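You operate a simulated robot arm through the tools that you are given. There is no shell and no other tool. Be economical: measure what you need, move in short steps, check, and stop when the job is done.

You are at the controls of a simulated two-armed robot. One attempt, no reset.

JOB
Set the bung from the steel box warming at HIGH.
Fine: stand it on the cold plate and slide the box shut; level knob set and plate on, then press TIMER once. Set down upright: rubber bung.

It is judged by the outcome, as a careful person would: the job done as asked, and still so three seconds after it is handed in. It fails if anything else is knocked over, pushed out of place, dropped, spilled or broken.

ROBOT AND FRAMES
Two 7-joint arms with four-finger grippers on one trunk that stands fixed in place. Base frame: the origin is at the foot of the trunk, x ahead of it, y to its left, z up; the work surface is at about z = 0.82. Readings come in m, degrees, newtons and seconds.
The left shoulder is at [0.04, 0.181, 1.179], the right one opposite. With the tool pointing down near the work surface each hand reaches from about 0.3 to 0.84 m from the base axis, measured 20 degrees to its own side. Payload 3.67 kg a hand.
The tool frame of a hand sits at the grasp point between the pads (the TCP): z along the fingers, y along the line on which they close. The tips reach 0.028 m beyond it. The gripper opens to 0.112 m. The gripper's body begins 0.073 m behind the TCP.
Orientation is told as [roll, pitch, yaw] about the base's x, y, z axes, in that order, counted from this pose: with the fingers straight down and closing along the base's y, the tool's x points along the base's -x, its y along +y and its z along -z.

CONTROLS
- The arms move only by the tool apply_moves. It takes "left_deltas", "right_deltas" or both (then of equal length, played together; a hand with none holds still); each is one flat list of numbers, 7 for each row, row after row: the shift along the tool's x, y, z in m, then the turn, a rotation vector about the tool's x, y, z in degrees, then the opening, from 0 (shut) to 1 (fully open). In form: [dx, dy, dz, wx, wy, wz, hand, dx, dy, dz, wx, wy, wz, hand, ...]. A call has 1 to 8 rows; each row is the pose to reach, as a shift and turn from the pose commanded when the call began, along the tool's axes at that moment. A row lasts 0.2 s, in which the tool goes at most 0.05 m and 8.6 degrees; a call with a longer step from one row to the next is refused whole, and so is a gripper value outside its range. Where a pose cannot be reached the arm comes as near as it can. A force on the tool above 40 N (or 10 N above the force at the start of the call, whichever is more), or a blocked arm, ends the call early, and 0.2 s more pass. Each finger halts on what it meets, pressing with about 35 N; the grip force reading is that of the motor and also rises with nothing between the fingers. The clock runs only during rows and for 0.2 s after the last one: add rows that repeat a pose to give the fingers time. It gives the time, the measured TCP pose, the force on the tool (base axes), the opening and the grip force at its end, in the units of the frame above (readings bear some noise), with the torque about the TCP (base axes, N m) and any sound that the robot's microphone picked up.
- Cameras (640 x 400 px; columns grow to the right, rows downward): "scene" is now at [0.1036, -0.0208, 1.4076]; the picture's right is [-0.22, -0.97, 0.00], its down [-0.57, 0.13, -0.81] and it looks along [0.79, -0.18, -0.58] (base axes); focal length 315 px, centre (320, 200). "left" rides on the left gripper at [0.06, 0.018, -0.104] in its tool frame; the picture's right is [-0.29, 0.96, 0.00], its down [-0.80, -0.24, -0.55] and it looks along [-0.53, -0.16, 0.83] (tool axes); focal length 234 px, centre (320, 200). "right" rides on the right gripper at [0.06, -0.018, -0.104] in its tool frame; the picture's right is [0.29, 0.96, 0.00], its down [-0.80, 0.24, -0.55] and it looks along [-0.53, 0.16, 0.83] (tool axes); focal length 234 px, centre (320, 200). There is no depth. A picture from a camera that has moved, and an enlarged one, comes with that camera's place and axes in the base frame and with its lens.
- capture(camera): a new picture of that camera. It takes no simulated time.
- move_column(by): slides the trunk up (or, below 0, down) by that many m; the arms and the scene camera ride with it, the base frame stays. It gives what a move gives, with no picture.
- aim_head(pan, tilt): turns the head with the scene camera to pan (to the left, within 86 degrees either way) and tilt (down, from -29 to 69), counted from straight ahead of the robot. It gives what a move gives.
- enlarge(camera, box): a new picture of the part [left, top, right, bottom] of that camera's present view, enlarged. It takes no simulated time.
- sign_off(): hands the job in; it is judged then, once.

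Work in short steps. Places have to be worked out from the pictures, the camera data and where the tool is seen: move nearer, look again, correct. Check each grasp and each placing, and mend what went wrong. You have 120 turns and 78 pictures in all, those below and enlarged ones among them. Open the grippers and draw the arms clear of the work before you hand the job in, unless the task says otherwise; then end with one line.

The tools are called as name(argument=value, ...) on one line, values as JSON. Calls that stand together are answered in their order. apply_moves: Moves the arms, as the interface text tells. Its arguments: {"type":"object","properties":{"left_deltas":{"type":"array"},"right_deltas":{"type":"array"}},"required":[]} The other tools are called the same way: move_column (by) slides the trunk up or down; aim_head (pan, tilt) turns the head that bears the scene camera; capture (camera) takes a picture; enlarge (camera, box) takes an enlarged picture of a part of a camera's view; sign_off () hands the job in.

At the start:

```text
clock: 0.0
left_ee_pos: [0.4242, 0.0564, 1.1807]
left_ee_rot: [0.0, 0.0, 0.0]
left_force: [0.0, -0.7, 0.0]
left_wrist_torque: [0.02, 0.01, 0.0]
left_opening: 0.1122
left_finger_force: 0.0
right_ee_pos: [0.4975, -0.3095, 1.1702]
right_ee_rot: [0.0, 0.0, 0.0]
right_force: [-1.1, 0.1, 0.6]
right_wrist_torque: [-0.01, 0.02, 0.0]
right_opening: 0.1118
right_finger_force: 0.1
trunk travel left (down, up): [-0.3, 0.214]
head pan, tilt: [-12.9, 35.5]
```

scene: 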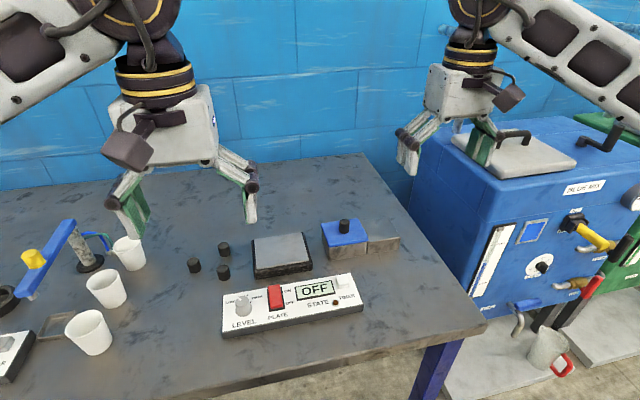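
right: 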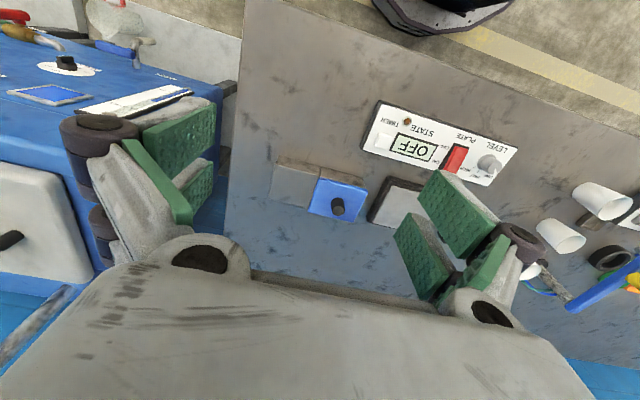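
left: 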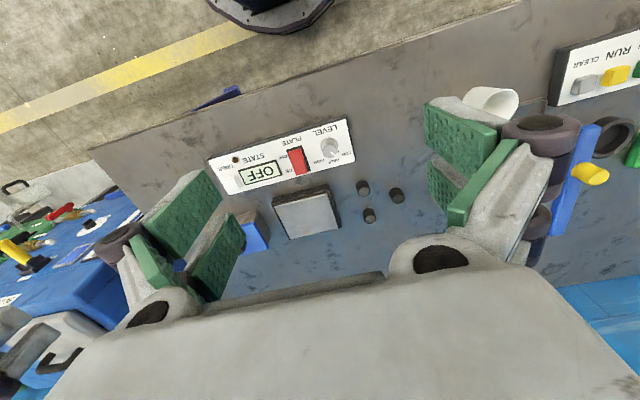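

I see a plate, a control panel, three dark bungs, and a blue-lidded box with a grey part. I'll enlarge the views for detail.

enlarge(camera="scene", box=[180, 200, 420, 350])

enlarge(camera="right", box=[240, 80, 540, 260])

```text
2.67 times, centred on (300, 275) of scene
camera zoom: at [0.1036, -0.0208, 1.4076], right [-0.22, -0.97, 0.0], down [-0.57, 0.13, -0.81], along [0.79, -0.18, -0.58], focal length 840 px, centre (373, 0)
```

zoom: 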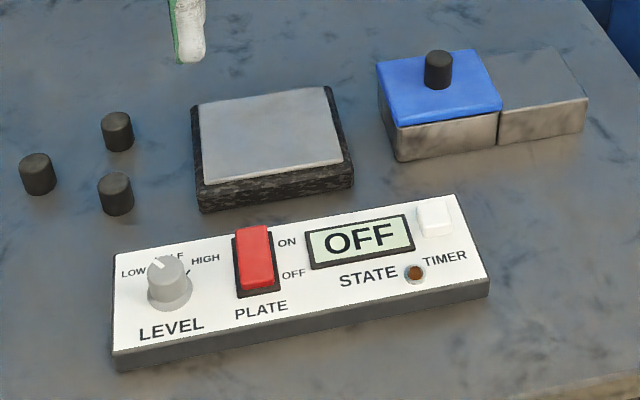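

```text
2.13 times, centred on (390, 170) of right
camera zoom: at [0.437, -0.3271, 1.2739], right [-0.29, 0.96, 0.0], down [0.8, 0.24, 0.55], along [0.53, 0.16, -0.83], focal length 500 px, centre (171, 264)
```

zoom: 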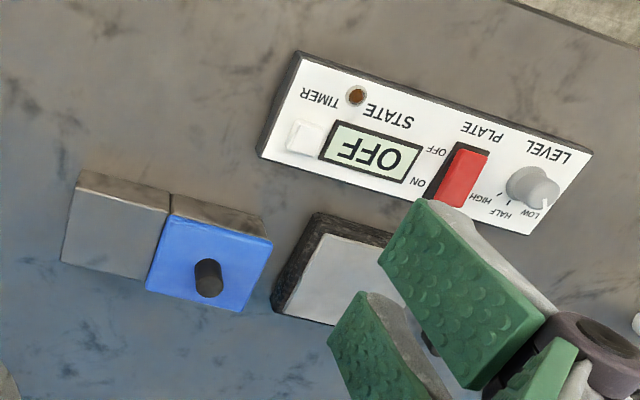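

Estimates: lid knob about (0.687,-0.218), plate (0.669,-0.054), level knob (0.527,0.042), switch (0.535,-0.024), timer (0.545,-0.174). I'll bring the right hand nearer to the lid and look.

apply_moves(right_deltas=[-0.022, 0.018, 0.024, 0, 0, 0, 1, -0.044, 0.036, 0.048, 0, 0, 0, 1, -0.066, 0.054, 0.072, 0, 0, 0, 1, -0.088, 0.072, 0.096, 0, 0, 0, 1, -0.11, 0.09, 0.12, 0, 0, 0, 1])

capture(camera="right")

capture(camera="scene")

```text
clock: 1.2
left_ee_pos: [0.4261, 0.0579, 1.1801]
left_ee_rot: [0.0, 0.1, 0.0]
left_force: [0.5, 0.6, 0.4]
left_wrist_torque: [0.02, 0.0, 0.0]
left_opening: 0.1117
left_finger_force: 0.1
right_ee_pos: [0.6058, -0.218, 1.0512]
right_ee_rot: [0.0, 0.0, -0.1]
right_force: [0.0, -0.9, 0.6]
right_wrist_torque: [-0.01, 0.03, 0.0]
right_opening: 0.1116
right_finger_force: 0.1
trunk travel left (down, up): [-0.3, 0.214]
head pan, tilt: [-12.9, 35.5]
```

```text
72 pictures are left
camera right: at [0.547, -0.2361, 1.1551], right [-0.29, 0.96, 0.0], down [0.8, 0.24, 0.55], along [0.53, 0.16, -0.83], focal length 234 px, centre (320, 200)
```

right: 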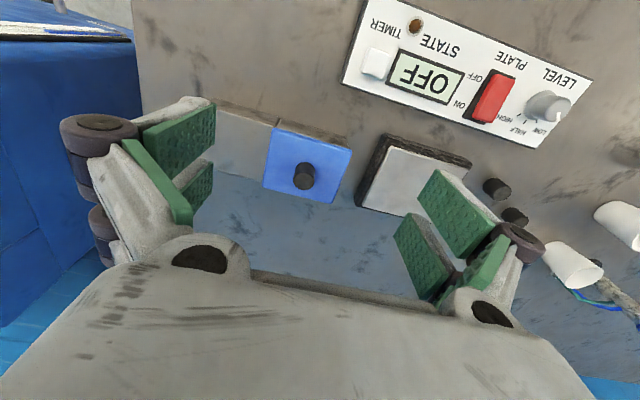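

```text
71 pictures are left
camera scene: at [0.1046, -0.0202, 1.4075], right [-0.22, -0.97, 0.0], down [-0.57, 0.13, -0.81], along [0.79, -0.18, -0.58], focal length 315 px, centre (320, 200)
```

scene: 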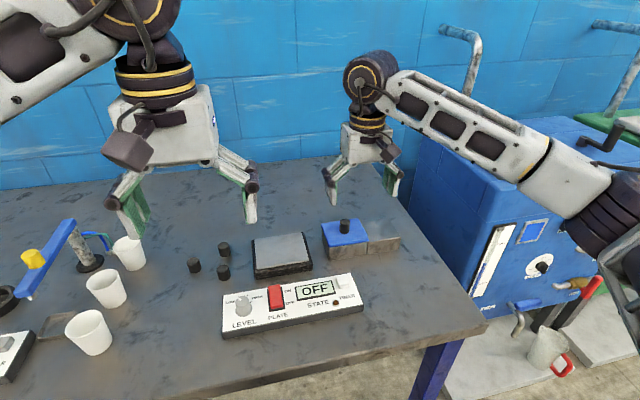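

The lid knob is at about (0.686,-0.217) from both cameras, and the lid is axis-aligned. I'll go above the knob at z about 0.95 and look closely.

apply_moves(right_deltas=[-0.027, 0, 0.034, 0, 0, 0, 0.8, -0.054, 0, 0.068, 0, 0, 0, 0.6, -0.08, 0, 0.1, 0, 0, 0, 0.6, -0.08, 0, 0.1, 0, 0, 0, 0.6])

capture(camera="right")

enlarge(camera="scene", box=[280, 150, 440, 270])

```text
clock: 2.2
left_ee_pos: [0.4248, 0.0581, 1.1794]
left_ee_rot: [0.0, 0.0, 0.0]
left_force: [-0.1, -0.3, 0.0]
left_wrist_torque: [-0.02, -0.05, 0.02]
left_opening: 0.1118
left_finger_force: 0.2
right_ee_pos: [0.6858, -0.2184, 0.954]
right_ee_rot: [0.1, -0.1, 0.0]
right_force: [-0.1, -0.4, 0.0]
right_wrist_torque: [0.0, -0.01, -0.03]
right_opening: 0.0672
right_finger_force: 0.0
trunk travel left (down, up): [-0.3, 0.214]
head pan, tilt: [-12.9, 35.5]
```

```text
70 pictures are left
camera right: at [0.626, -0.2353, 1.0564], right [-0.29, 0.96, 0.0], down [0.8, 0.24, 0.55], along [0.53, 0.16, -0.83], focal length 234 px, centre (320, 200)
```

right: 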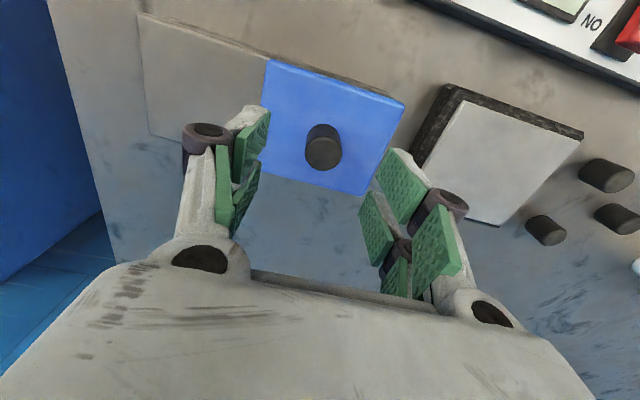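

```text
3.33 times, centred on (360, 210) of scene
camera zoom: at [0.1031, -0.0209, 1.4076], right [-0.22, -0.97, 0.0], down [-0.57, 0.13, -0.81], along [0.79, -0.18, -0.58], focal length 1050 px, centre (187, 167)
```

zoom: 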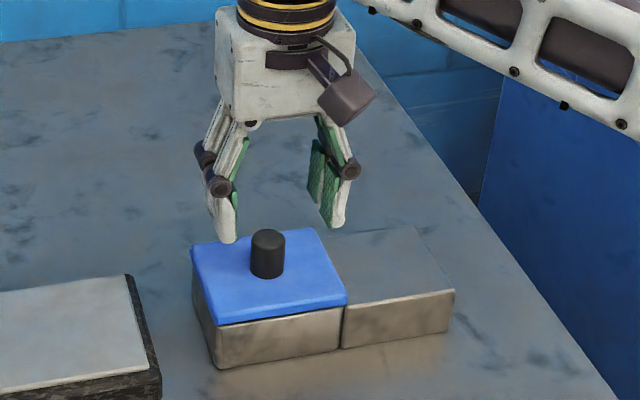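

The knob top is at about z 0.905 and the lid top about 0.875. I'll descend to TCP z 0.911 and close on the knob.

apply_moves(right_deltas=[0, 0.002, 0.022, 0, 0, 0, 0.6, 0, 0.002, 0.043, 0, 0, 0, 0.6, 0, 0.002, 0.043, 0, 0, 0, 0.2, 0, 0.002, 0.043, 0, 0, 0, 0.1, 0, 0.002, 0.043, 0, 0, 0, 0.1])

enlarge(camera="scene", box=[280, 150, 440, 270])

```text
clock: 3.4
left_ee_pos: [0.4255, 0.0583, 1.1805]
left_ee_rot: [0.0, 0.0, -0.1]
left_force: [-0.6, 0.3, 0.2]
left_wrist_torque: [0.0, 0.0, 0.01]
left_opening: 0.1122
left_finger_force: 0.0
right_ee_pos: [0.6857, -0.2161, 0.9091]
right_ee_rot: [0.1, 0.0, 0.1]
right_force: [2.8, 1.5, -0.2]
right_wrist_torque: [0.06, -0.12, 0.02]
right_opening: 0.0236
right_finger_force: 45.1
trunk travel left (down, up): [-0.3, 0.214]
head pan, tilt: [-12.9, 35.5]
```

```text
3.33 times, centred on (360, 210) of scene
camera zoom: at [0.1041, -0.0206, 1.4075], right [-0.22, -0.97, 0.0], down [-0.57, 0.13, -0.81], along [0.79, -0.18, -0.58], focal length 1050 px, centre (187, 167)
```

zoom: 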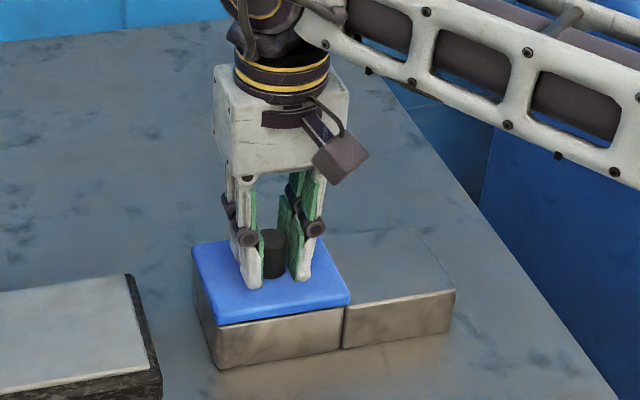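

The knob is gripped (24 mm). I'll slide the lid to -y slowly, toward the grey shelf.

apply_moves(right_deltas=[0, -0.008, 0, 0, 0, 0, 0.1, 0, -0.016, 0, 0, 0, 0, 0.1, 0, -0.024, 0, 0, 0, 0, 0.1, 0, -0.03, 0, 0, 0, 0, 0.1])

enlarge(camera="scene", box=[280, 150, 440, 270])

```text
clock: 4.4
left_ee_pos: [0.4243, 0.0575, 1.1807]
left_ee_rot: [0.0, 0.0, 0.0]
left_force: [-0.1, -0.1, -0.3]
left_wrist_torque: [0.0, 0.02, 0.02]
left_opening: 0.1121
left_finger_force: 0.1
right_ee_pos: [0.6846, -0.2468, 0.9095]
right_ee_rot: [0.0, 0.0, 0.0]
right_force: [0.6, -0.6, 4.7]
right_wrist_torque: [0.23, 0.01, -0.16]
right_opening: 0.0237
right_finger_force: 45.4
trunk travel left (down, up): [-0.3, 0.214]
head pan, tilt: [-12.9, 35.5]
```

```text
3.33 times, centred on (360, 210) of scene
camera zoom: at [0.1032, -0.0208, 1.4076], right [-0.22, -0.97, 0.0], down [-0.57, 0.13, -0.81], along [0.79, -0.18, -0.58], focal length 1050 px, centre (187, 167)
```

zoom: 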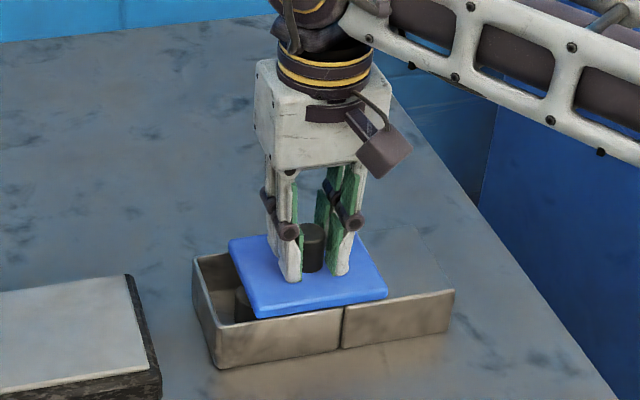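

It slides freely and a bung shows inside. I'll continue another 6 cm.

apply_moves(right_deltas=[0, -0.01, 0, 0, 0, 0, 0.1, 0, -0.02, 0, 0, 0, 0, 0.1, 0, -0.03, 0, 0, 0, 0, 0.1, 0, -0.04, 0, 0, 0, 0, 0.1, 0, -0.05, 0, 0, 0, 0, 0.1, 0, -0.06, 0, 0, 0, 0, 0.1])

enlarge(camera="scene", box=[280, 150, 440, 270])

```text
clock: 5.8
left_ee_pos: [0.4231, 0.0597, 1.1809]
left_ee_rot: [-0.1, 0.0, 0.0]
left_force: [-0.2, 0.3, -0.7]
left_wrist_torque: [0.0, 0.0, -0.02]
left_opening: 0.112
left_finger_force: 0.0
right_ee_pos: [0.6841, -0.3044, 0.9087]
right_ee_rot: [0.1, -0.2, 0.1]
right_force: [-4.5, 3.8, 14.7]
right_wrist_torque: [0.68, -0.46, -0.11]
right_opening: 0.0232
right_finger_force: 45.1
trunk travel left (down, up): [-0.3, 0.214]
head pan, tilt: [-12.9, 35.5]
```

```text
3.33 times, centred on (360, 210) of scene
camera zoom: at [0.101, -0.0192, 1.4078], right [-0.22, -0.97, 0.0], down [-0.56, 0.13, -0.82], along [0.79, -0.18, -0.58], focal length 1050 px, centre (187, 167)
```

zoom: 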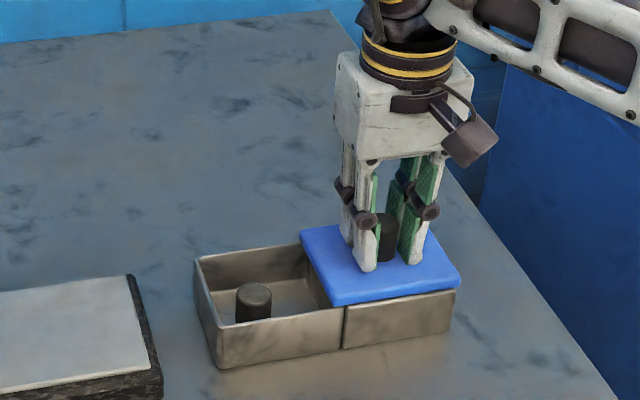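

The box is fully open with a bung inside. I'll release the knob, rise, then move over the box and look.

apply_moves(right_deltas=[0, 0, 0, 0, 0, 0, 0.5, 0, 0, 0, 0, 0, 0, 0.6, 0, 0, -0.04, 0, 0, 0, 0.6, 0, 0.03, -0.07, 0, 0, 0, 0.6, 0, 0.065, -0.08, 0, 0, 0, 0.6, 0, 0.095, -0.08, 0, 0, 0, 0.6])

capture(camera="right")

```text
clock: 7.2
left_ee_pos: [0.4246, 0.0578, 1.1805]
left_ee_rot: [0.1, 0.0, 0.1]
left_force: [0.2, 0.2, 0.2]
left_wrist_torque: [-0.01, 0.01, -0.02]
left_opening: 0.1119
left_finger_force: 0.0
right_ee_pos: [0.6834, -0.2109, 0.9885]
right_ee_rot: [-0.1, 0.0, 0.0]
right_force: [0.0, 0.0, 0.6]
right_wrist_torque: [0.0, 0.02, 0.01]
right_opening: 0.0674
right_finger_force: 0.0
trunk travel left (down, up): [-0.3, 0.214]
head pan, tilt: [-12.9, 35.5]
```

```text
65 pictures are left
camera right: at [0.6242, -0.2295, 1.0911], right [-0.29, 0.96, 0.0], down [0.8, 0.24, 0.55], along [0.53, 0.16, -0.83], focal length 234 px, centre (320, 200)
```

right: 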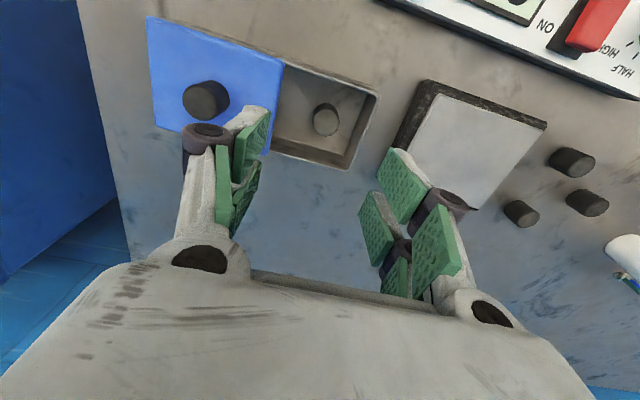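

enlarge(camera="right", box=[240, 50, 400, 190])

```text
2.86 times, centred on (320, 120) of right
camera zoom: at [0.6242, -0.2295, 1.0911], right [-0.29, 0.96, 0.0], down [0.8, 0.24, 0.55], along [0.53, 0.16, -0.83], focal length 669 px, centre (320, 429)
```

zoom: 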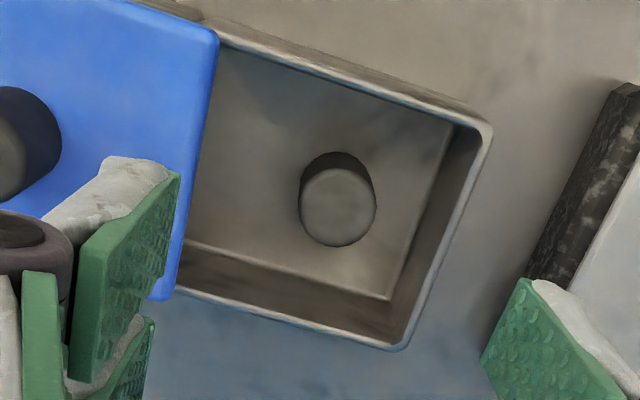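

The bung is at about (0.684,-0.205), top z about 0.855. I'll lower to just above the rim with the fingers partly closed, then check alignment.

apply_moves(right_deltas=[-0.001, 0.006, 0.03, 0, 0, 0, 0.5, -0.001, 0.006, 0.06, 0, 0, 0, 0.375, -0.001, 0.006, 0.085, 0, 0, 0, 0.375, -0.001, 0.006, 0.085, 0, 0, 0, 0.375])

capture(camera="right")

enlarge(camera="scene", box=[280, 150, 440, 270])

```text
clock: 8.2
left_ee_pos: [0.4238, 0.0579, 1.18]
left_ee_rot: [0.0, 0.0, -0.1]
left_force: [-0.9, 0.7, 0.2]
left_wrist_torque: [0.0, -0.03, 0.02]
left_opening: 0.112
left_finger_force: 0.0
right_ee_pos: [0.6867, -0.2058, 0.9041]
right_ee_rot: [-0.1, 0.0, 0.1]
right_force: [-0.9, -0.1, -0.4]
right_wrist_torque: [0.01, 0.0, -0.02]
right_opening: 0.0417
right_finger_force: 0.1
trunk travel left (down, up): [-0.3, 0.214]
head pan, tilt: [-12.9, 35.5]
```

```text
63 pictures are left
camera right: at [0.6263, -0.2247, 1.0066], right [-0.29, 0.96, 0.0], down [0.8, 0.24, 0.55], along [0.53, 0.16, -0.83], focal length 234 px, centre (320, 200)
```

right: 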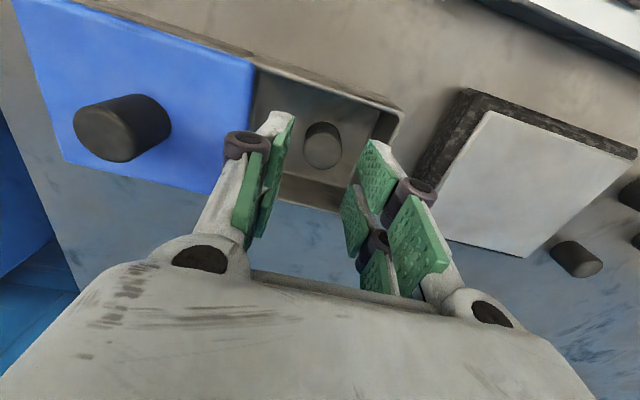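

```text
3.33 times, centred on (360, 210) of scene
camera zoom: at [0.1035, -0.0205, 1.4076], right [-0.22, -0.97, 0.0], down [-0.57, 0.13, -0.81], along [0.79, -0.18, -0.58], focal length 1050 px, centre (187, 167)
```

zoom: 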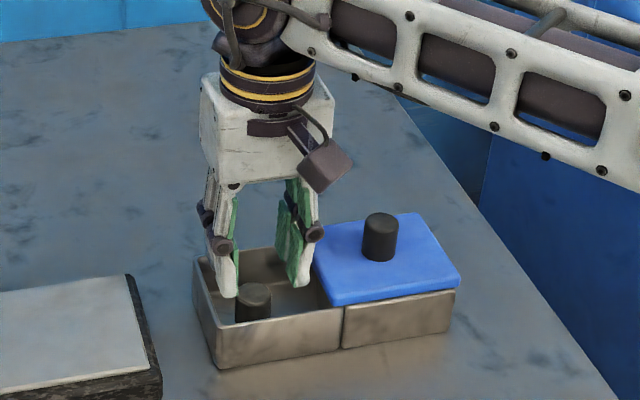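

The bung computes to (0.685,-0.2045), matching the TCP. I'll descend 42 mm into the box and close.

apply_moves(right_deltas=[0.001, 0.001, 0.015, 0, 0, 0, 0.375, 0.001, 0.001, 0.03, 0, 0, 0, 0.375, 0.001, 0.001, 0.042, 0, 0, 0, 0.375, 0.001, 0.001, 0.042, 0, 0, 0, 0.2, 0.001, 0.001, 0.042, 0, 0, 0, 0.1, 0.001, 0.001, 0.042, 0, 0, 0, 0.1])

enlarge(camera="scene", box=[280, 150, 440, 270])

```text
clock: 9.6
left_ee_pos: [0.4252, 0.0581, 1.1789]
left_ee_rot: [0.0, -0.1, 0.0]
left_force: [0.2, 0.1, 0.5]
left_wrist_torque: [0.0, 0.0, 0.02]
left_opening: 0.1118
left_finger_force: 0.1
right_ee_pos: [0.6877, -0.2058, 0.8614]
right_ee_rot: [0.0, 0.1, -0.1]
right_force: [0.7, 0.0, -0.1]
right_wrist_torque: [-0.01, 0.02, -0.03]
right_opening: 0.0251
right_finger_force: 35.2
trunk travel left (down, up): [-0.3, 0.214]
head pan, tilt: [-12.9, 35.5]
```

```text
3.33 times, centred on (360, 210) of scene
camera zoom: at [0.1038, -0.0207, 1.4076], right [-0.22, -0.97, 0.0], down [-0.57, 0.13, -0.81], along [0.79, -0.18, -0.58], focal length 1050 px, centre (187, 167)
```

zoom: 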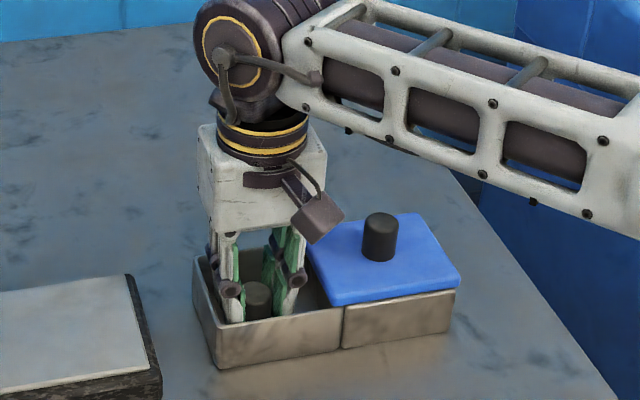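

Gripped at 25 mm. I'll lift straight up and check.

apply_moves(right_deltas=[0, 0, -0.02, 0, 0, 0, 0.1, 0, 0, -0.045, 0, 0, 0, 0.1, 0, 0, -0.075, 0, 0, 0, 0.1, 0, 0, -0.1, 0, 0, 0, 0.1])

enlarge(camera="scene", box=[220, 130, 420, 270])

capture(camera="right")

```text
clock: 10.6
left_ee_pos: [0.4256, 0.0585, 1.18]
left_ee_rot: [0.0, 0.0, 0.0]
left_force: [0.1, 0.2, 0.3]
left_wrist_torque: [-0.03, 0.03, 0.01]
left_opening: 0.112
left_finger_force: 0.1
right_ee_pos: [0.6845, -0.2063, 0.962]
right_ee_rot: [0.0, 0.0, 0.0]
right_force: [-0.1, 0.4, -0.2]
right_wrist_torque: [0.02, 0.01, -0.04]
right_opening: 0.025
right_finger_force: 35.1
trunk travel left (down, up): [-0.3, 0.214]
head pan, tilt: [-12.9, 35.5]
```

```text
2.86 times, centred on (320, 200) of scene
camera zoom: at [0.1033, -0.0203, 1.4076], right [-0.22, -0.97, 0.0], down [-0.57, 0.13, -0.81], along [0.79, -0.18, -0.58], focal length 900 px, centre (320, 200)
```

zoom: 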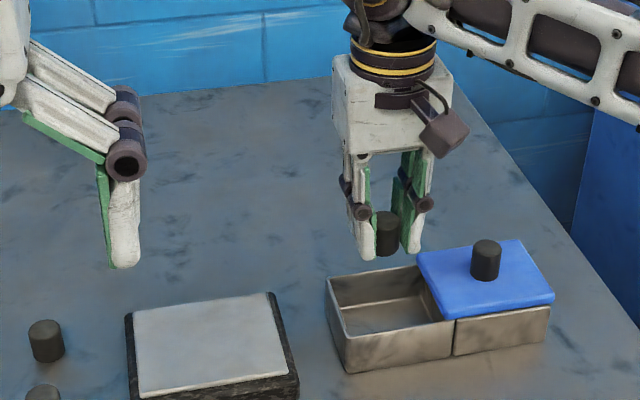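

```text
59 pictures are left
camera right: at [0.625, -0.2244, 1.0647], right [-0.29, 0.96, 0.0], down [0.8, 0.24, 0.55], along [0.53, 0.16, -0.83], focal length 234 px, centre (320, 200)
```

right: 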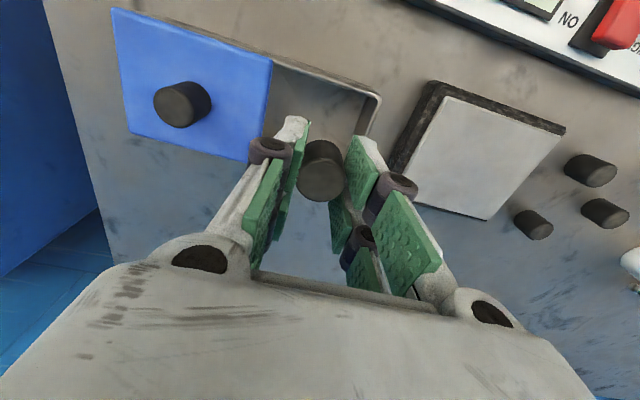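

The bung is held upright and the plate centre is at about (0.667,-0.052), top about 0.855. I'll carry it over the plate.

apply_moves(right_deltas=[0.003, 0.03, 0, 0, 0, 0, 0.1, 0.007, 0.06, 0, 0, 0, 0, 0.1, 0.01, 0.09, 0, 0, 0, 0, 0.1, 0.014, 0.12, 0, 0, 0, 0, 0.1, 0.018, 0.154, 0, 0, 0, 0, 0.1, 0.018, 0.154, 0.03, 0, 0, 0, 0.1])

enlarge(camera="scene", box=[220, 170, 380, 290])

capture(camera="right")

```text
clock: 12.0
left_ee_pos: [0.4259, 0.0577, 1.1796]
left_ee_rot: [0.0, 0.1, -0.1]
left_force: [0.1, -0.2, 0.0]
left_wrist_torque: [-0.02, 0.01, -0.01]
left_opening: 0.1119
left_finger_force: 0.0
right_ee_pos: [0.6676, -0.0512, 0.9278]
right_ee_rot: [0.0, 0.0, 0.1]
right_force: [0.2, 0.0, -0.4]
right_wrist_torque: [-0.02, 0.0, -0.02]
right_opening: 0.025
right_finger_force: 35.2
trunk travel left (down, up): [-0.3, 0.214]
head pan, tilt: [-12.9, 35.5]
```

```text
3.33 times, centred on (300, 230) of scene
camera zoom: at [0.1046, -0.0219, 1.4074], right [-0.22, -0.97, 0.0], down [-0.57, 0.13, -0.81], along [0.79, -0.18, -0.58], focal length 1050 px, centre (387, 100)
```

zoom: 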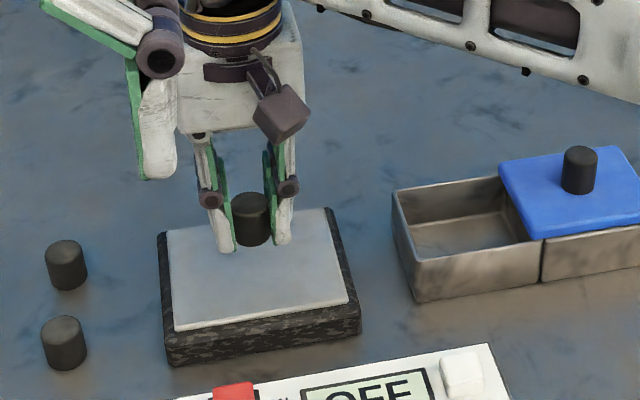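

```text
57 pictures are left
camera right: at [0.6089, -0.0681, 1.0325], right [-0.29, 0.96, 0.0], down [0.8, 0.24, 0.55], along [0.53, 0.16, -0.83], focal length 234 px, centre (320, 200)
```

right: 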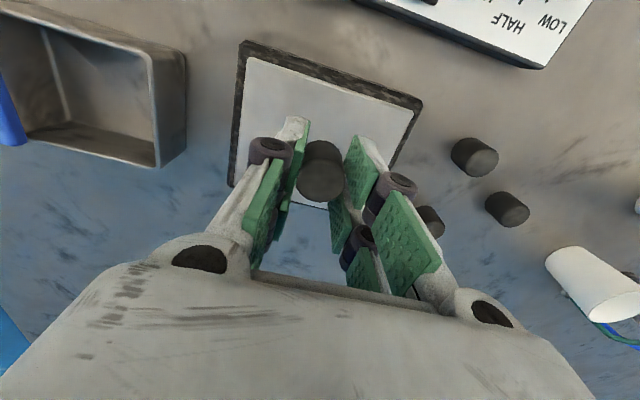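

The plate spans about x 0.628–0.724, so I'll shift 8 mm forward and lower to just above the surface.

apply_moves(right_deltas=[-0.004, 0, 0.01, 0, 0, 0, 0.1, -0.008, 0, 0.02, 0, 0, 0, 0.1, -0.008, 0, 0.028, 0, 0, 0, 0.1])

enlarge(camera="scene", box=[240, 210, 320, 270])

```text
clock: 12.8
left_ee_pos: [0.4248, 0.0575, 1.1797]
left_ee_rot: [0.0, 0.0, 0.0]
left_force: [-0.2, -0.5, 0.7]
left_wrist_torque: [0.01, 0.0, -0.02]
left_opening: 0.1121
left_finger_force: 0.0
right_ee_pos: [0.6753, -0.0507, 0.9024]
right_ee_rot: [0.0, 0.0, 0.0]
right_force: [0.4, -0.1, -0.2]
right_wrist_torque: [-0.01, 0.01, 0.02]
right_opening: 0.0246
right_finger_force: 35.1
trunk travel left (down, up): [-0.3, 0.214]
head pan, tilt: [-12.9, 35.5]
```

```text
6.67 times, centred on (280, 240) of scene
camera zoom: at [0.1035, -0.0205, 1.4076], right [-0.22, -0.97, 0.0], down [-0.57, 0.13, -0.81], along [0.79, -0.18, -0.58], focal length 2099 px, centre (587, -67)
```

zoom: 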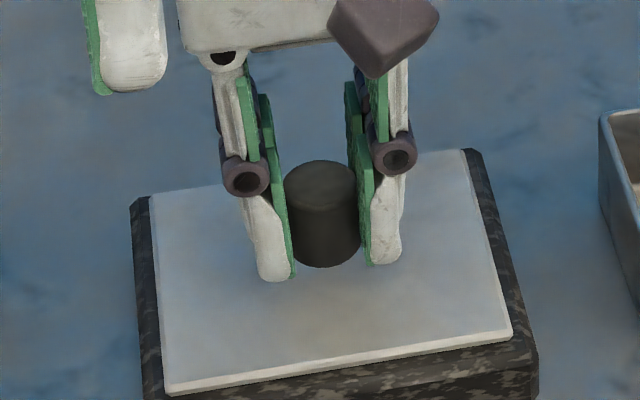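

The bung bottom is about level with the tips, ~1–2 cm above the plate. I'll lower 12 mm more and check the force.

apply_moves(right_deltas=[0, 0, 0.004, 0, 0, 0, 0.1, 0, 0, 0.008, 0, 0, 0, 0.1, 0, 0, 0.012, 0, 0, 0, 0.1])

enlarge(camera="scene", box=[240, 210, 320, 270])

```text
clock: 13.6
left_ee_pos: [0.4257, 0.0588, 1.1796]
left_ee_rot: [0.0, 0.0, 0.0]
left_force: [-0.2, 0.4, 0.1]
left_wrist_torque: [-0.03, 0.0, -0.02]
left_opening: 0.112
left_finger_force: 0.0
right_ee_pos: [0.6761, -0.052, 0.8908]
right_ee_rot: [0.1, 0.0, 0.0]
right_force: [-0.4, -0.4, -0.2]
right_wrist_torque: [0.03, 0.0, 0.02]
right_opening: 0.0245
right_finger_force: 35.2
trunk travel left (down, up): [-0.3, 0.214]
head pan, tilt: [-12.9, 35.5]
```

```text
6.67 times, centred on (280, 240) of scene
camera zoom: at [0.1038, -0.0208, 1.4075], right [-0.22, -0.97, 0.0], down [-0.57, 0.13, -0.81], along [0.79, -0.18, -0.58], focal length 2099 px, centre (587, -67)
```

zoom: 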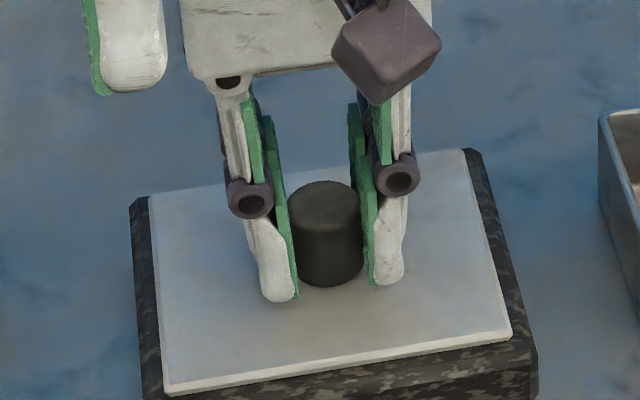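

Still no contact. I'll lower in 2 mm rows.

apply_moves(right_deltas=[0, 0, 0.002, 0, 0, 0, 0.1, 0, 0, 0.004, 0, 0, 0, 0.1, 0, 0, 0.006, 0, 0, 0, 0.1])

enlarge(camera="scene", box=[240, 210, 320, 270])

```text
clock: 14.4
left_ee_pos: [0.4223, 0.0567, 1.1807]
left_ee_rot: [0.0, -0.1, 0.1]
left_force: [-0.5, -0.8, 0.7]
left_wrist_torque: [-0.02, -0.04, 0.0]
left_opening: 0.1122
left_finger_force: 0.1
right_ee_pos: [0.677, -0.0505, 0.8896]
right_ee_rot: [0.1, -0.2, 0.0]
right_force: [-1.5, -2.2, 20.2]
right_wrist_torque: [-0.04, 0.11, 0.03]
right_opening: 0.0244
right_finger_force: 35.0
trunk travel left (down, up): [-0.3, 0.214]
head pan, tilt: [-12.9, 35.5]
```

```text
6.67 times, centred on (280, 240) of scene
camera zoom: at [0.1012, -0.0207, 1.4079], right [-0.22, -0.97, 0.0], down [-0.56, 0.13, -0.81], along [0.79, -0.18, -0.58], focal length 2099 px, centre (587, -67)
```

zoom: 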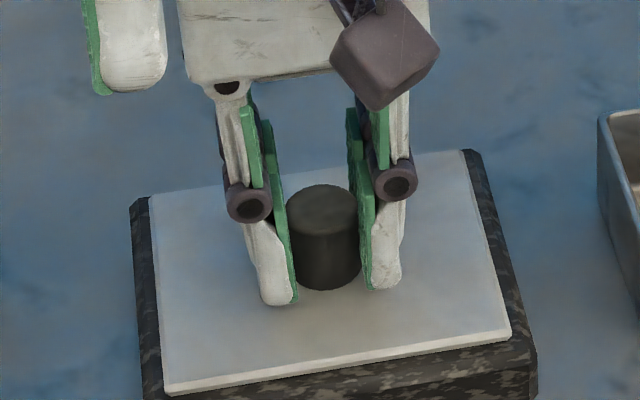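

Contact (20 N). I'll relax 4 mm, open gently, and rise.

apply_moves(right_deltas=[0, 0, -0.004, 0, 0, 0, 0.2, 0, 0, -0.004, 0, 0, 0, 0.3, 0, 0, -0.004, 0, 0, 0, 0.4, 0, 0, -0.004, 0, 0, 0, 0.4, 0, 0, -0.03, 0, 0, 0, 0.4, 0, 0, -0.07, 0, 0, 0, 0.4])

enlarge(camera="scene", box=[220, 170, 380, 290])

```text
clock: 15.8
left_ee_pos: [0.4244, 0.0578, 1.1798]
left_ee_rot: [0.0, 0.0, 0.0]
left_force: [-0.4, -0.2, -0.2]
left_wrist_torque: [0.0, 0.01, -0.03]
left_opening: 0.112
left_finger_force: 0.0
right_ee_pos: [0.6762, -0.0499, 0.9553]
right_ee_rot: [0.2, 0.0, 0.0]
right_force: [0.1, -0.3, -0.6]
right_wrist_torque: [-0.02, 0.03, -0.01]
right_opening: 0.0451
right_finger_force: 0.0
trunk travel left (down, up): [-0.3, 0.214]
head pan, tilt: [-12.9, 35.5]
```

```text
3.33 times, centred on (300, 230) of scene
camera zoom: at [0.1029, -0.0205, 1.4077], right [-0.22, -0.97, 0.0], down [-0.57, 0.13, -0.81], along [0.79, -0.18, -0.58], focal length 1050 px, centre (387, 100)
```

zoom: 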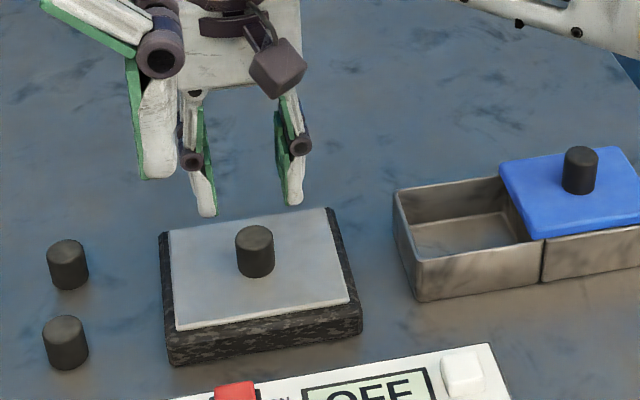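

The bung stands on the plate. Now I'll move back over the lid knob at (0.684,-0.304) to slide it shut.

apply_moves(right_deltas=[0, 0, -0.02, 0, 0, 0, 0.6, 0, -0.045, -0.02, 0, 0, 0, 0.6, 0, -0.09, -0.02, 0, 0, 0, 0.6, -0.004, -0.135, -0.02, 0, 0, 0, 0.6, -0.008, -0.18, -0.02, 0, 0, 0, 0.6, -0.008, -0.225, -0.02, 0, 0, 0, 0.6, -0.008, -0.255, -0.02, 0, 0, 0, 0.6, -0.008, -0.255, 0, 0, 0, 0, 0.6])

capture(camera="right")

enlarge(camera="scene", box=[280, 150, 440, 270])

```text
clock: 17.6
left_ee_pos: [0.4259, 0.0573, 1.1801]
left_ee_rot: [0.0, 0.0, -0.1]
left_force: [0.9, -0.3, 0.2]
left_wrist_torque: [0.0, 0.01, 0.01]
left_opening: 0.1122
left_finger_force: 0.1
right_ee_pos: [0.6813, -0.3064, 0.9545]
right_ee_rot: [0.0, 0.1, 0.0]
right_force: [-0.1, 0.2, 1.0]
right_wrist_torque: [0.01, -0.01, 0.0]
right_opening: 0.067
right_finger_force: 0.0
trunk travel left (down, up): [-0.3, 0.214]
head pan, tilt: [-12.9, 35.5]
```

```text
52 pictures are left
camera right: at [0.6218, -0.325, 1.0574], right [-0.29, 0.96, 0.0], down [0.8, 0.24, 0.55], along [0.53, 0.16, -0.83], focal length 234 px, centre (320, 200)
```

right: 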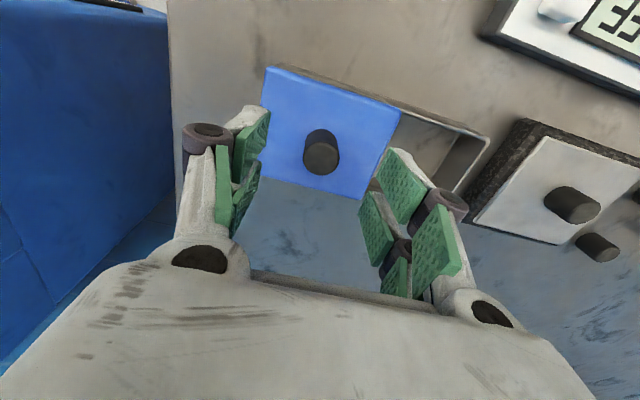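

```text
3.33 times, centred on (360, 210) of scene
camera zoom: at [0.1045, -0.0207, 1.4075], right [-0.22, -0.97, 0.0], down [-0.57, 0.13, -0.81], along [0.79, -0.18, -0.58], focal length 1050 px, centre (187, 167)
```

zoom: 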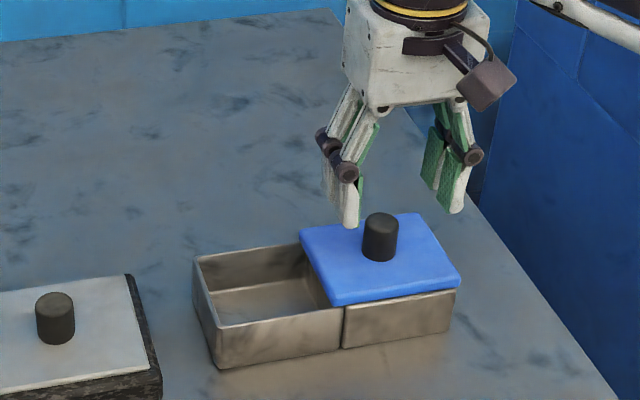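

Well aligned; I'll descend and grip the knob.

apply_moves(right_deltas=[-0.002, 0.001, 0.022, 0, 0, 0, 0.6, -0.002, 0.001, 0.044, 0, 0, 0, 0.6, -0.002, 0.001, 0.044, 0, 0, 0, 0.2, -0.002, 0.001, 0.044, 0, 0, 0, 0.1, -0.002, 0.001, 0.044, 0, 0, 0, 0.1])

```text
clock: 18.8
left_ee_pos: [0.4244, 0.0578, 1.1803]
left_ee_rot: [0.0, 0.0, -0.1]
left_force: [0.1, 0.1, -0.1]
left_wrist_torque: [0.0, -0.02, -0.04]
left_opening: 0.112
left_finger_force: 0.1
right_ee_pos: [0.6815, -0.3051, 0.9124]
right_ee_rot: [0.1, 0.0, 0.0]
right_force: [-1.6, 0.2, 1.0]
right_wrist_torque: [-0.03, -0.07, -0.05]
right_opening: 0.0249
right_finger_force: 44.9
trunk travel left (down, up): [-0.3, 0.214]
head pan, tilt: [-12.9, 35.5]
```

Gripped. I'll slide +y by 88 mm.

apply_moves(right_deltas=[-0.001, 0.012, 0, 0, 0, 0, 0.1, -0.001, 0.024, 0, 0, 0, 0, 0.1, -0.002, 0.036, 0, 0, 0, 0, 0.1, -0.002, 0.048, 0, 0, 0, 0, 0.1, -0.003, 0.06, 0, 0, 0, 0, 0.1, -0.003, 0.072, 0, 0, 0, 0, 0.1, -0.003, 0.082, 0, 0, 0, 0, 0.1, -0.003, 0.088, 0, 0, 0, 0, 0.1])

enlarge(camera="scene", box=[280, 150, 440, 270])

```text
clock: 20.6
left_ee_pos: [0.4205, 0.0571, 1.1806]
left_ee_rot: [0.0, -0.3, 0.0]
left_force: [0.1, -0.1, -0.9]
left_wrist_torque: [-0.02, 0.0, -0.01]
left_opening: 0.1122
left_finger_force: 0.1
right_ee_pos: [0.685, -0.2148, 0.9122]
right_ee_rot: [0.0, 0.1, 0.0]
right_force: [-30.2, 1.7, 5.2]
right_wrist_torque: [0.0, 1.84, -0.01]
right_opening: 0.0235
right_finger_force: 45.1
trunk travel left (down, up): [-0.3, 0.214]
head pan, tilt: [-12.9, 35.5]
```

```text
3.33 times, centred on (360, 210) of scene
camera zoom: at [0.0993, -0.0203, 1.4079], right [-0.22, -0.97, 0.0], down [-0.56, 0.13, -0.82], along [0.8, -0.18, -0.58], focal length 1050 px, centre (187, 167)
```

zoom: 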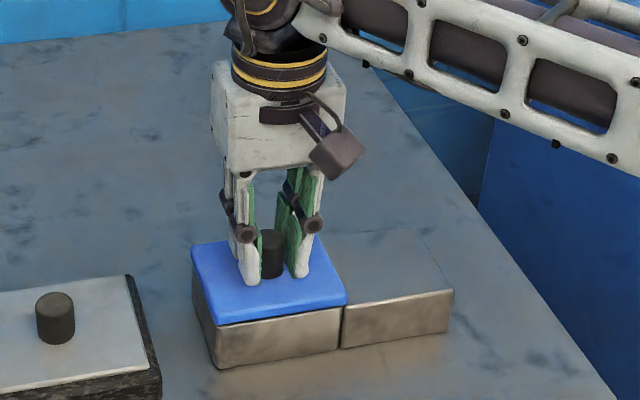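

The lid is back to its original look, but I'm pressing +x against the guide. I'll relax x and nudge +y to confirm the stop.

apply_moves(right_deltas=[0.003, 0.001, 0, 0, 0, 0, 0.1, 0.003, 0.003, 0, 0, 0, 0, 0.1, 0.003, 0.003, 0, 0, 0, 0, 0.1])

```text
clock: 21.4
left_ee_pos: [0.4228, 0.0563, 1.1794]
left_ee_rot: [-0.1, -0.1, 0.0]
left_force: [0.1, -0.2, -0.8]
left_wrist_torque: [-0.04, 0.02, 0.03]
left_opening: 0.1122
left_finger_force: 0.0
right_ee_pos: [0.6852, -0.2148, 0.9122]
right_ee_rot: [0.0, -0.2, -0.1]
right_force: [-15.5, -4.2, 5.4]
right_wrist_torque: [-0.36, 0.59, 0.08]
right_opening: 0.0235
right_finger_force: 44.8
trunk travel left (down, up): [-0.3, 0.214]
head pan, tilt: [-12.9, 35.5]
```

The lid is at its stop, so the box is shut. I'll release and withdraw the right hand up and to the right, and bring the left hand down toward the level knob.

apply_moves(right_deltas=[0, 0, 0, 0, 0, 0, 0.4, 0, 0, 0, 0, 0, 0, 0.6, 0, 0, -0.04, 0, 0, 0, 0.6, 0, 0, -0.08, 0, 0, 0, 0.6, 0.02, -0.04, -0.1, 0, 0, 0, 0.6, 0.04, -0.08, -0.12, 0, 0, 0, 0.6, 0.06, -0.12, -0.13, 0, 0, 0, 0.6], left_deltas=[0, 0, 0, 0, 0, 0, 1, 0, 0, 0, 0, 0, 0, 1, -0.02, 0, 0.04, 0, 0, 0, 0.8, -0.035, -0.003, 0.08, 0, 0, 0, 0.6, -0.05, -0.006, 0.12, 0, 0, 0, 0.5, -0.065, -0.01, 0.15, 0, 0, 0, 0.5, -0.08, -0.014, 0.17, 0, 0, 0, 0.5])

capture(camera="left")

capture(camera="scene")

```text
clock: 23.0
left_ee_pos: [0.5039, 0.0438, 1.007]
left_ee_rot: [0.0, 0.0, -0.1]
left_force: [-0.1, -0.6, 0.6]
left_wrist_torque: [0.0, -0.03, 0.03]
left_opening: 0.0562
left_finger_force: 0.1
right_ee_pos: [0.6248, -0.3387, 1.0401]
right_ee_rot: [0.2, -0.1, 0.1]
right_force: [0.0, 0.2, 0.3]
right_wrist_torque: [-0.02, 0.01, 0.0]
right_opening: 0.0672
right_finger_force: 0.1
trunk travel left (down, up): [-0.3, 0.214]
head pan, tilt: [-12.9, 35.5]
```

```text
49 pictures are left
camera left: at [0.444, 0.0626, 1.1121], right [0.29, 0.96, 0.0], down [0.8, -0.24, 0.55], along [0.53, -0.16, -0.83], focal length 234 px, centre (320, 200)
```

left: 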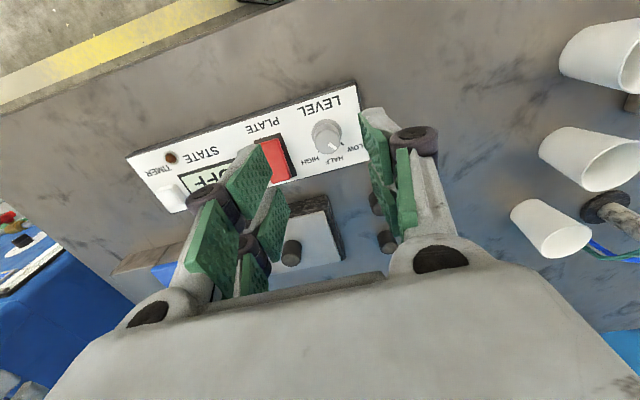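

```text
48 pictures are left
camera scene: at [0.103, -0.0224, 1.4076], right [-0.22, -0.97, 0.0], down [-0.57, 0.13, -0.81], along [0.79, -0.18, -0.58], focal length 315 px, centre (320, 200)
```

scene: 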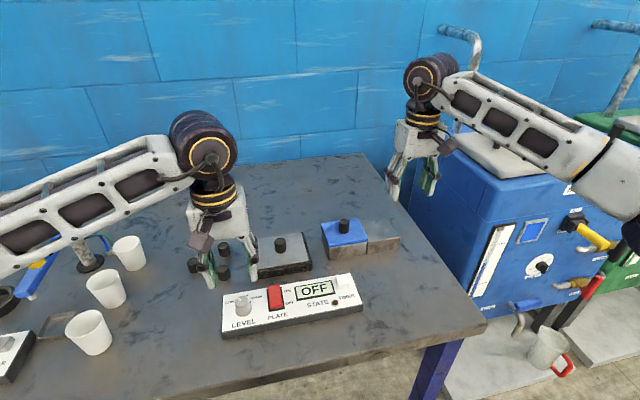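

enlarge(camera="left", box=[280, 80, 380, 180])

enlarge(camera="scene", box=[210, 270, 310, 345])

```text
4.00 times, centred on (330, 130) of left
camera zoom: at [0.444, 0.0626, 1.1121], right [0.29, 0.96, 0.0], down [0.8, -0.24, 0.55], along [0.53, -0.16, -0.83], focal length 937 px, centre (280, 480)
```

zoom: 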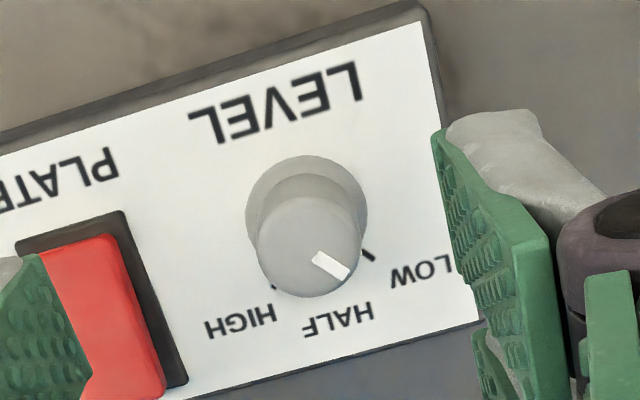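

```text
5.33 times, centred on (260, 308) of scene
camera zoom: at [0.103, -0.0224, 1.4076], right [-0.22, -0.97, 0.0], down [-0.57, 0.13, -0.81], along [0.79, -0.18, -0.58], focal length 1679 px, centre (640, -373)
```

zoom: 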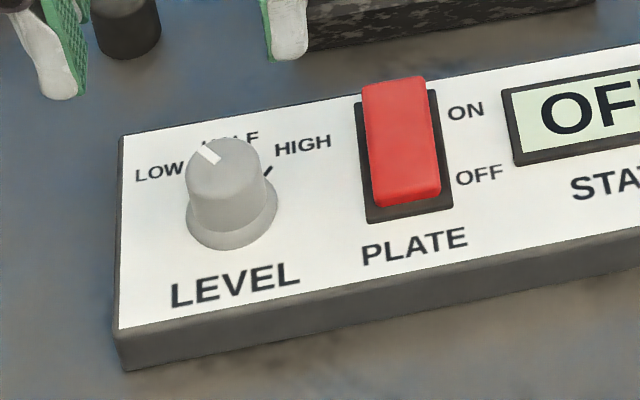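

Knob axis is about (0.527,0.0445), top z 0.875; pointer at LOW (~+40°), HIGH mark at about -41°. I'll move the left hand above it, pre-turned +40° yaw.

apply_moves(left_deltas=[-0.01, 0, 0.02, 0, 0, -8, 0.5, -0.023, 0.001, 0.04, 0, 0, -16, 0.5, -0.023, 0.001, 0.06, 0, 0, -24, 0.5, -0.023, 0.001, 0.075, 0, 0, -32, 0.5, -0.023, 0.001, 0.085, 0, 0, -40, 0.5])

capture(camera="left")

enlarge(camera="scene", box=[190, 225, 310, 345])

```text
clock: 24.2
left_ee_pos: [0.5277, 0.0431, 0.9253]
left_ee_rot: [0.1, 0.0, 40.1]
left_force: [-0.1, 0.2, 0.1]
left_wrist_torque: [0.02, 0.05, -0.01]
left_opening: 0.056
left_finger_force: 0.0
right_ee_pos: [0.6258, -0.3377, 1.0401]
right_ee_rot: [0.1, 0.0, -0.1]
right_force: [0.0, 0.2, 0.9]
right_wrist_torque: [0.01, -0.01, -0.01]
right_opening: 0.0672
right_finger_force: 0.0
trunk travel left (down, up): [-0.3, 0.214]
head pan, tilt: [-12.9, 35.5]
```

```text
45 pictures are left
camera left: at [0.4704, 0.0196, 1.0287], right [-0.4, 0.92, 0.0], down [0.76, 0.33, 0.55], along [0.51, 0.22, -0.83], focal length 234 px, centre (320, 200)
```

left: 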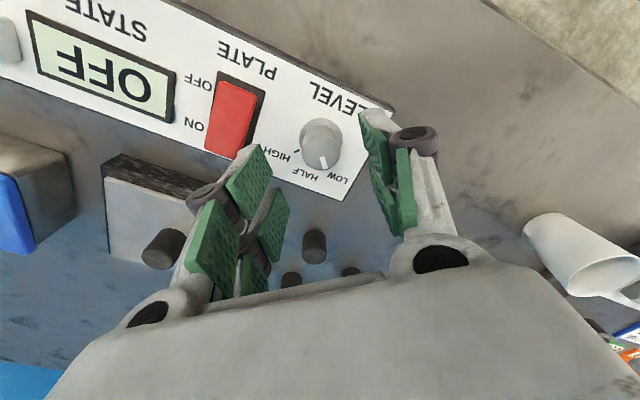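

```text
3.33 times, centred on (250, 285) of scene
camera zoom: at [0.1037, -0.0207, 1.4076], right [-0.22, -0.97, 0.0], down [-0.57, 0.13, -0.81], along [0.79, -0.18, -0.58], focal length 1050 px, centre (553, -83)
```

zoom: 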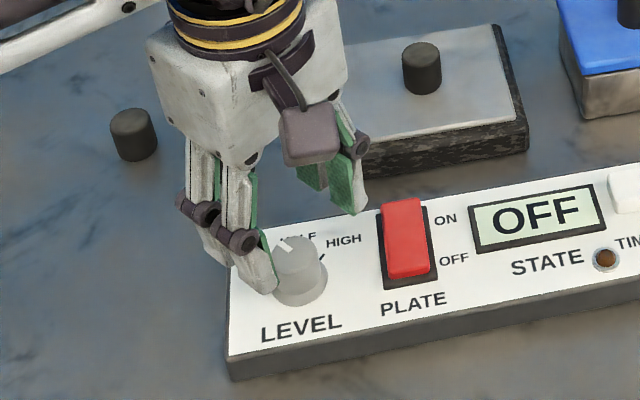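

Aligned within 2 mm. I'll descend to TCP z about 0.887 and grip the knob.

apply_moves(left_deltas=[-0.002, 0.001, 0.02, 0, 0, 0, 0.5, -0.002, 0.001, 0.038, 0, 0, 0, 0.5, -0.002, 0.001, 0.038, 0, 0, 0, 0.3, -0.002, 0.001, 0.038, 0, 0, 0, 0.15, -0.002, 0.001, 0.038, 0, 0, 0, 0.15])

enlarge(camera="scene", box=[190, 225, 310, 345])

```text
clock: 25.4
left_ee_pos: [0.529, 0.0469, 0.8862]
left_ee_rot: [0.1, 0.1, 40.0]
left_force: [1.2, -2.6, -2.6]
left_wrist_torque: [-0.08, -0.18, 0.0]
left_opening: 0.0264
left_finger_force: 44.7
right_ee_pos: [0.6261, -0.3387, 1.0393]
right_ee_rot: [0.1, -0.1, 0.0]
right_force: [-1.1, 0.4, 0.2]
right_wrist_torque: [-0.02, 0.03, -0.03]
right_opening: 0.0672
right_finger_force: 0.0
trunk travel left (down, up): [-0.3, 0.214]
head pan, tilt: [-12.9, 35.5]
```

```text
3.33 times, centred on (250, 285) of scene
camera zoom: at [0.104, -0.0213, 1.4075], right [-0.22, -0.97, 0.0], down [-0.57, 0.13, -0.81], along [0.79, -0.18, -0.58], focal length 1050 px, centre (553, -83)
```

zoom: 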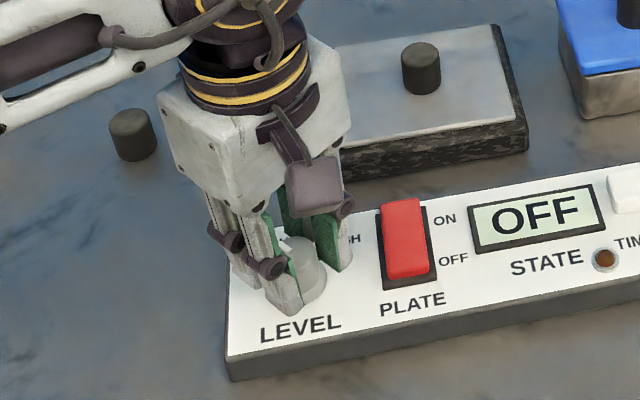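

Gripped at 26 mm with little side load. I'll turn clockwise 64° first.

apply_moves(left_deltas=[0, 0, 0, 0, 0, 8, 0.15, 0, 0, 0, 0, 0, 16, 0.15, 0, 0, 0, 0, 0, 24, 0.15, 0, 0, 0, 0, 0, 32, 0.15, 0, 0, 0, 0, 0, 40, 0.15, 0, 0, 0, 0, 0, 48, 0.15, 0, 0, 0, 0, 0, 56, 0.15, 0, 0, 0, 0, 0, 64, 0.15])

enlarge(camera="left", box=[240, 100, 400, 220])

```text
clock: 27.2
left_ee_pos: [0.5294, 0.0443, 0.8864]
left_ee_rot: [0.0, 0.0, -24.3]
left_force: [2.7, -16.0, 2.4]
left_wrist_torque: [-0.65, -0.18, 0.01]
left_opening: 0.0263
left_finger_force: 45.4
right_ee_pos: [0.6253, -0.3393, 1.0394]
right_ee_rot: [0.1, -0.1, 0.0]
right_force: [-0.1, -0.8, -0.5]
right_wrist_torque: [0.0, -0.02, 0.0]
right_opening: 0.0675
right_finger_force: 0.1
trunk travel left (down, up): [-0.3, 0.214]
head pan, tilt: [-12.9, 35.5]
```

```text
3.33 times, centred on (320, 160) of left
camera zoom: at [0.4821, 0.0861, 0.9912], right [0.66, 0.76, 0.0], down [0.63, -0.55, 0.55], along [0.42, -0.36, -0.83], focal length 781 px, centre (320, 333)
```

zoom: 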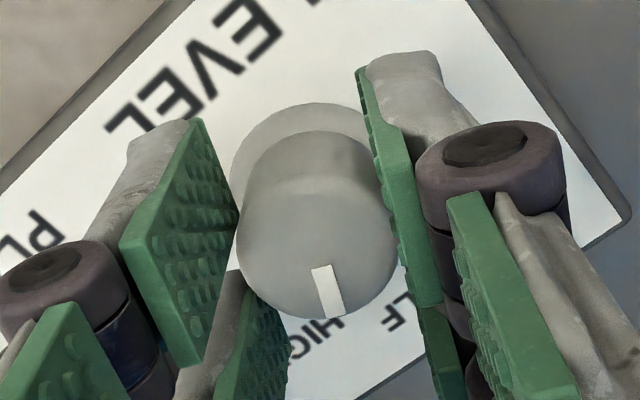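

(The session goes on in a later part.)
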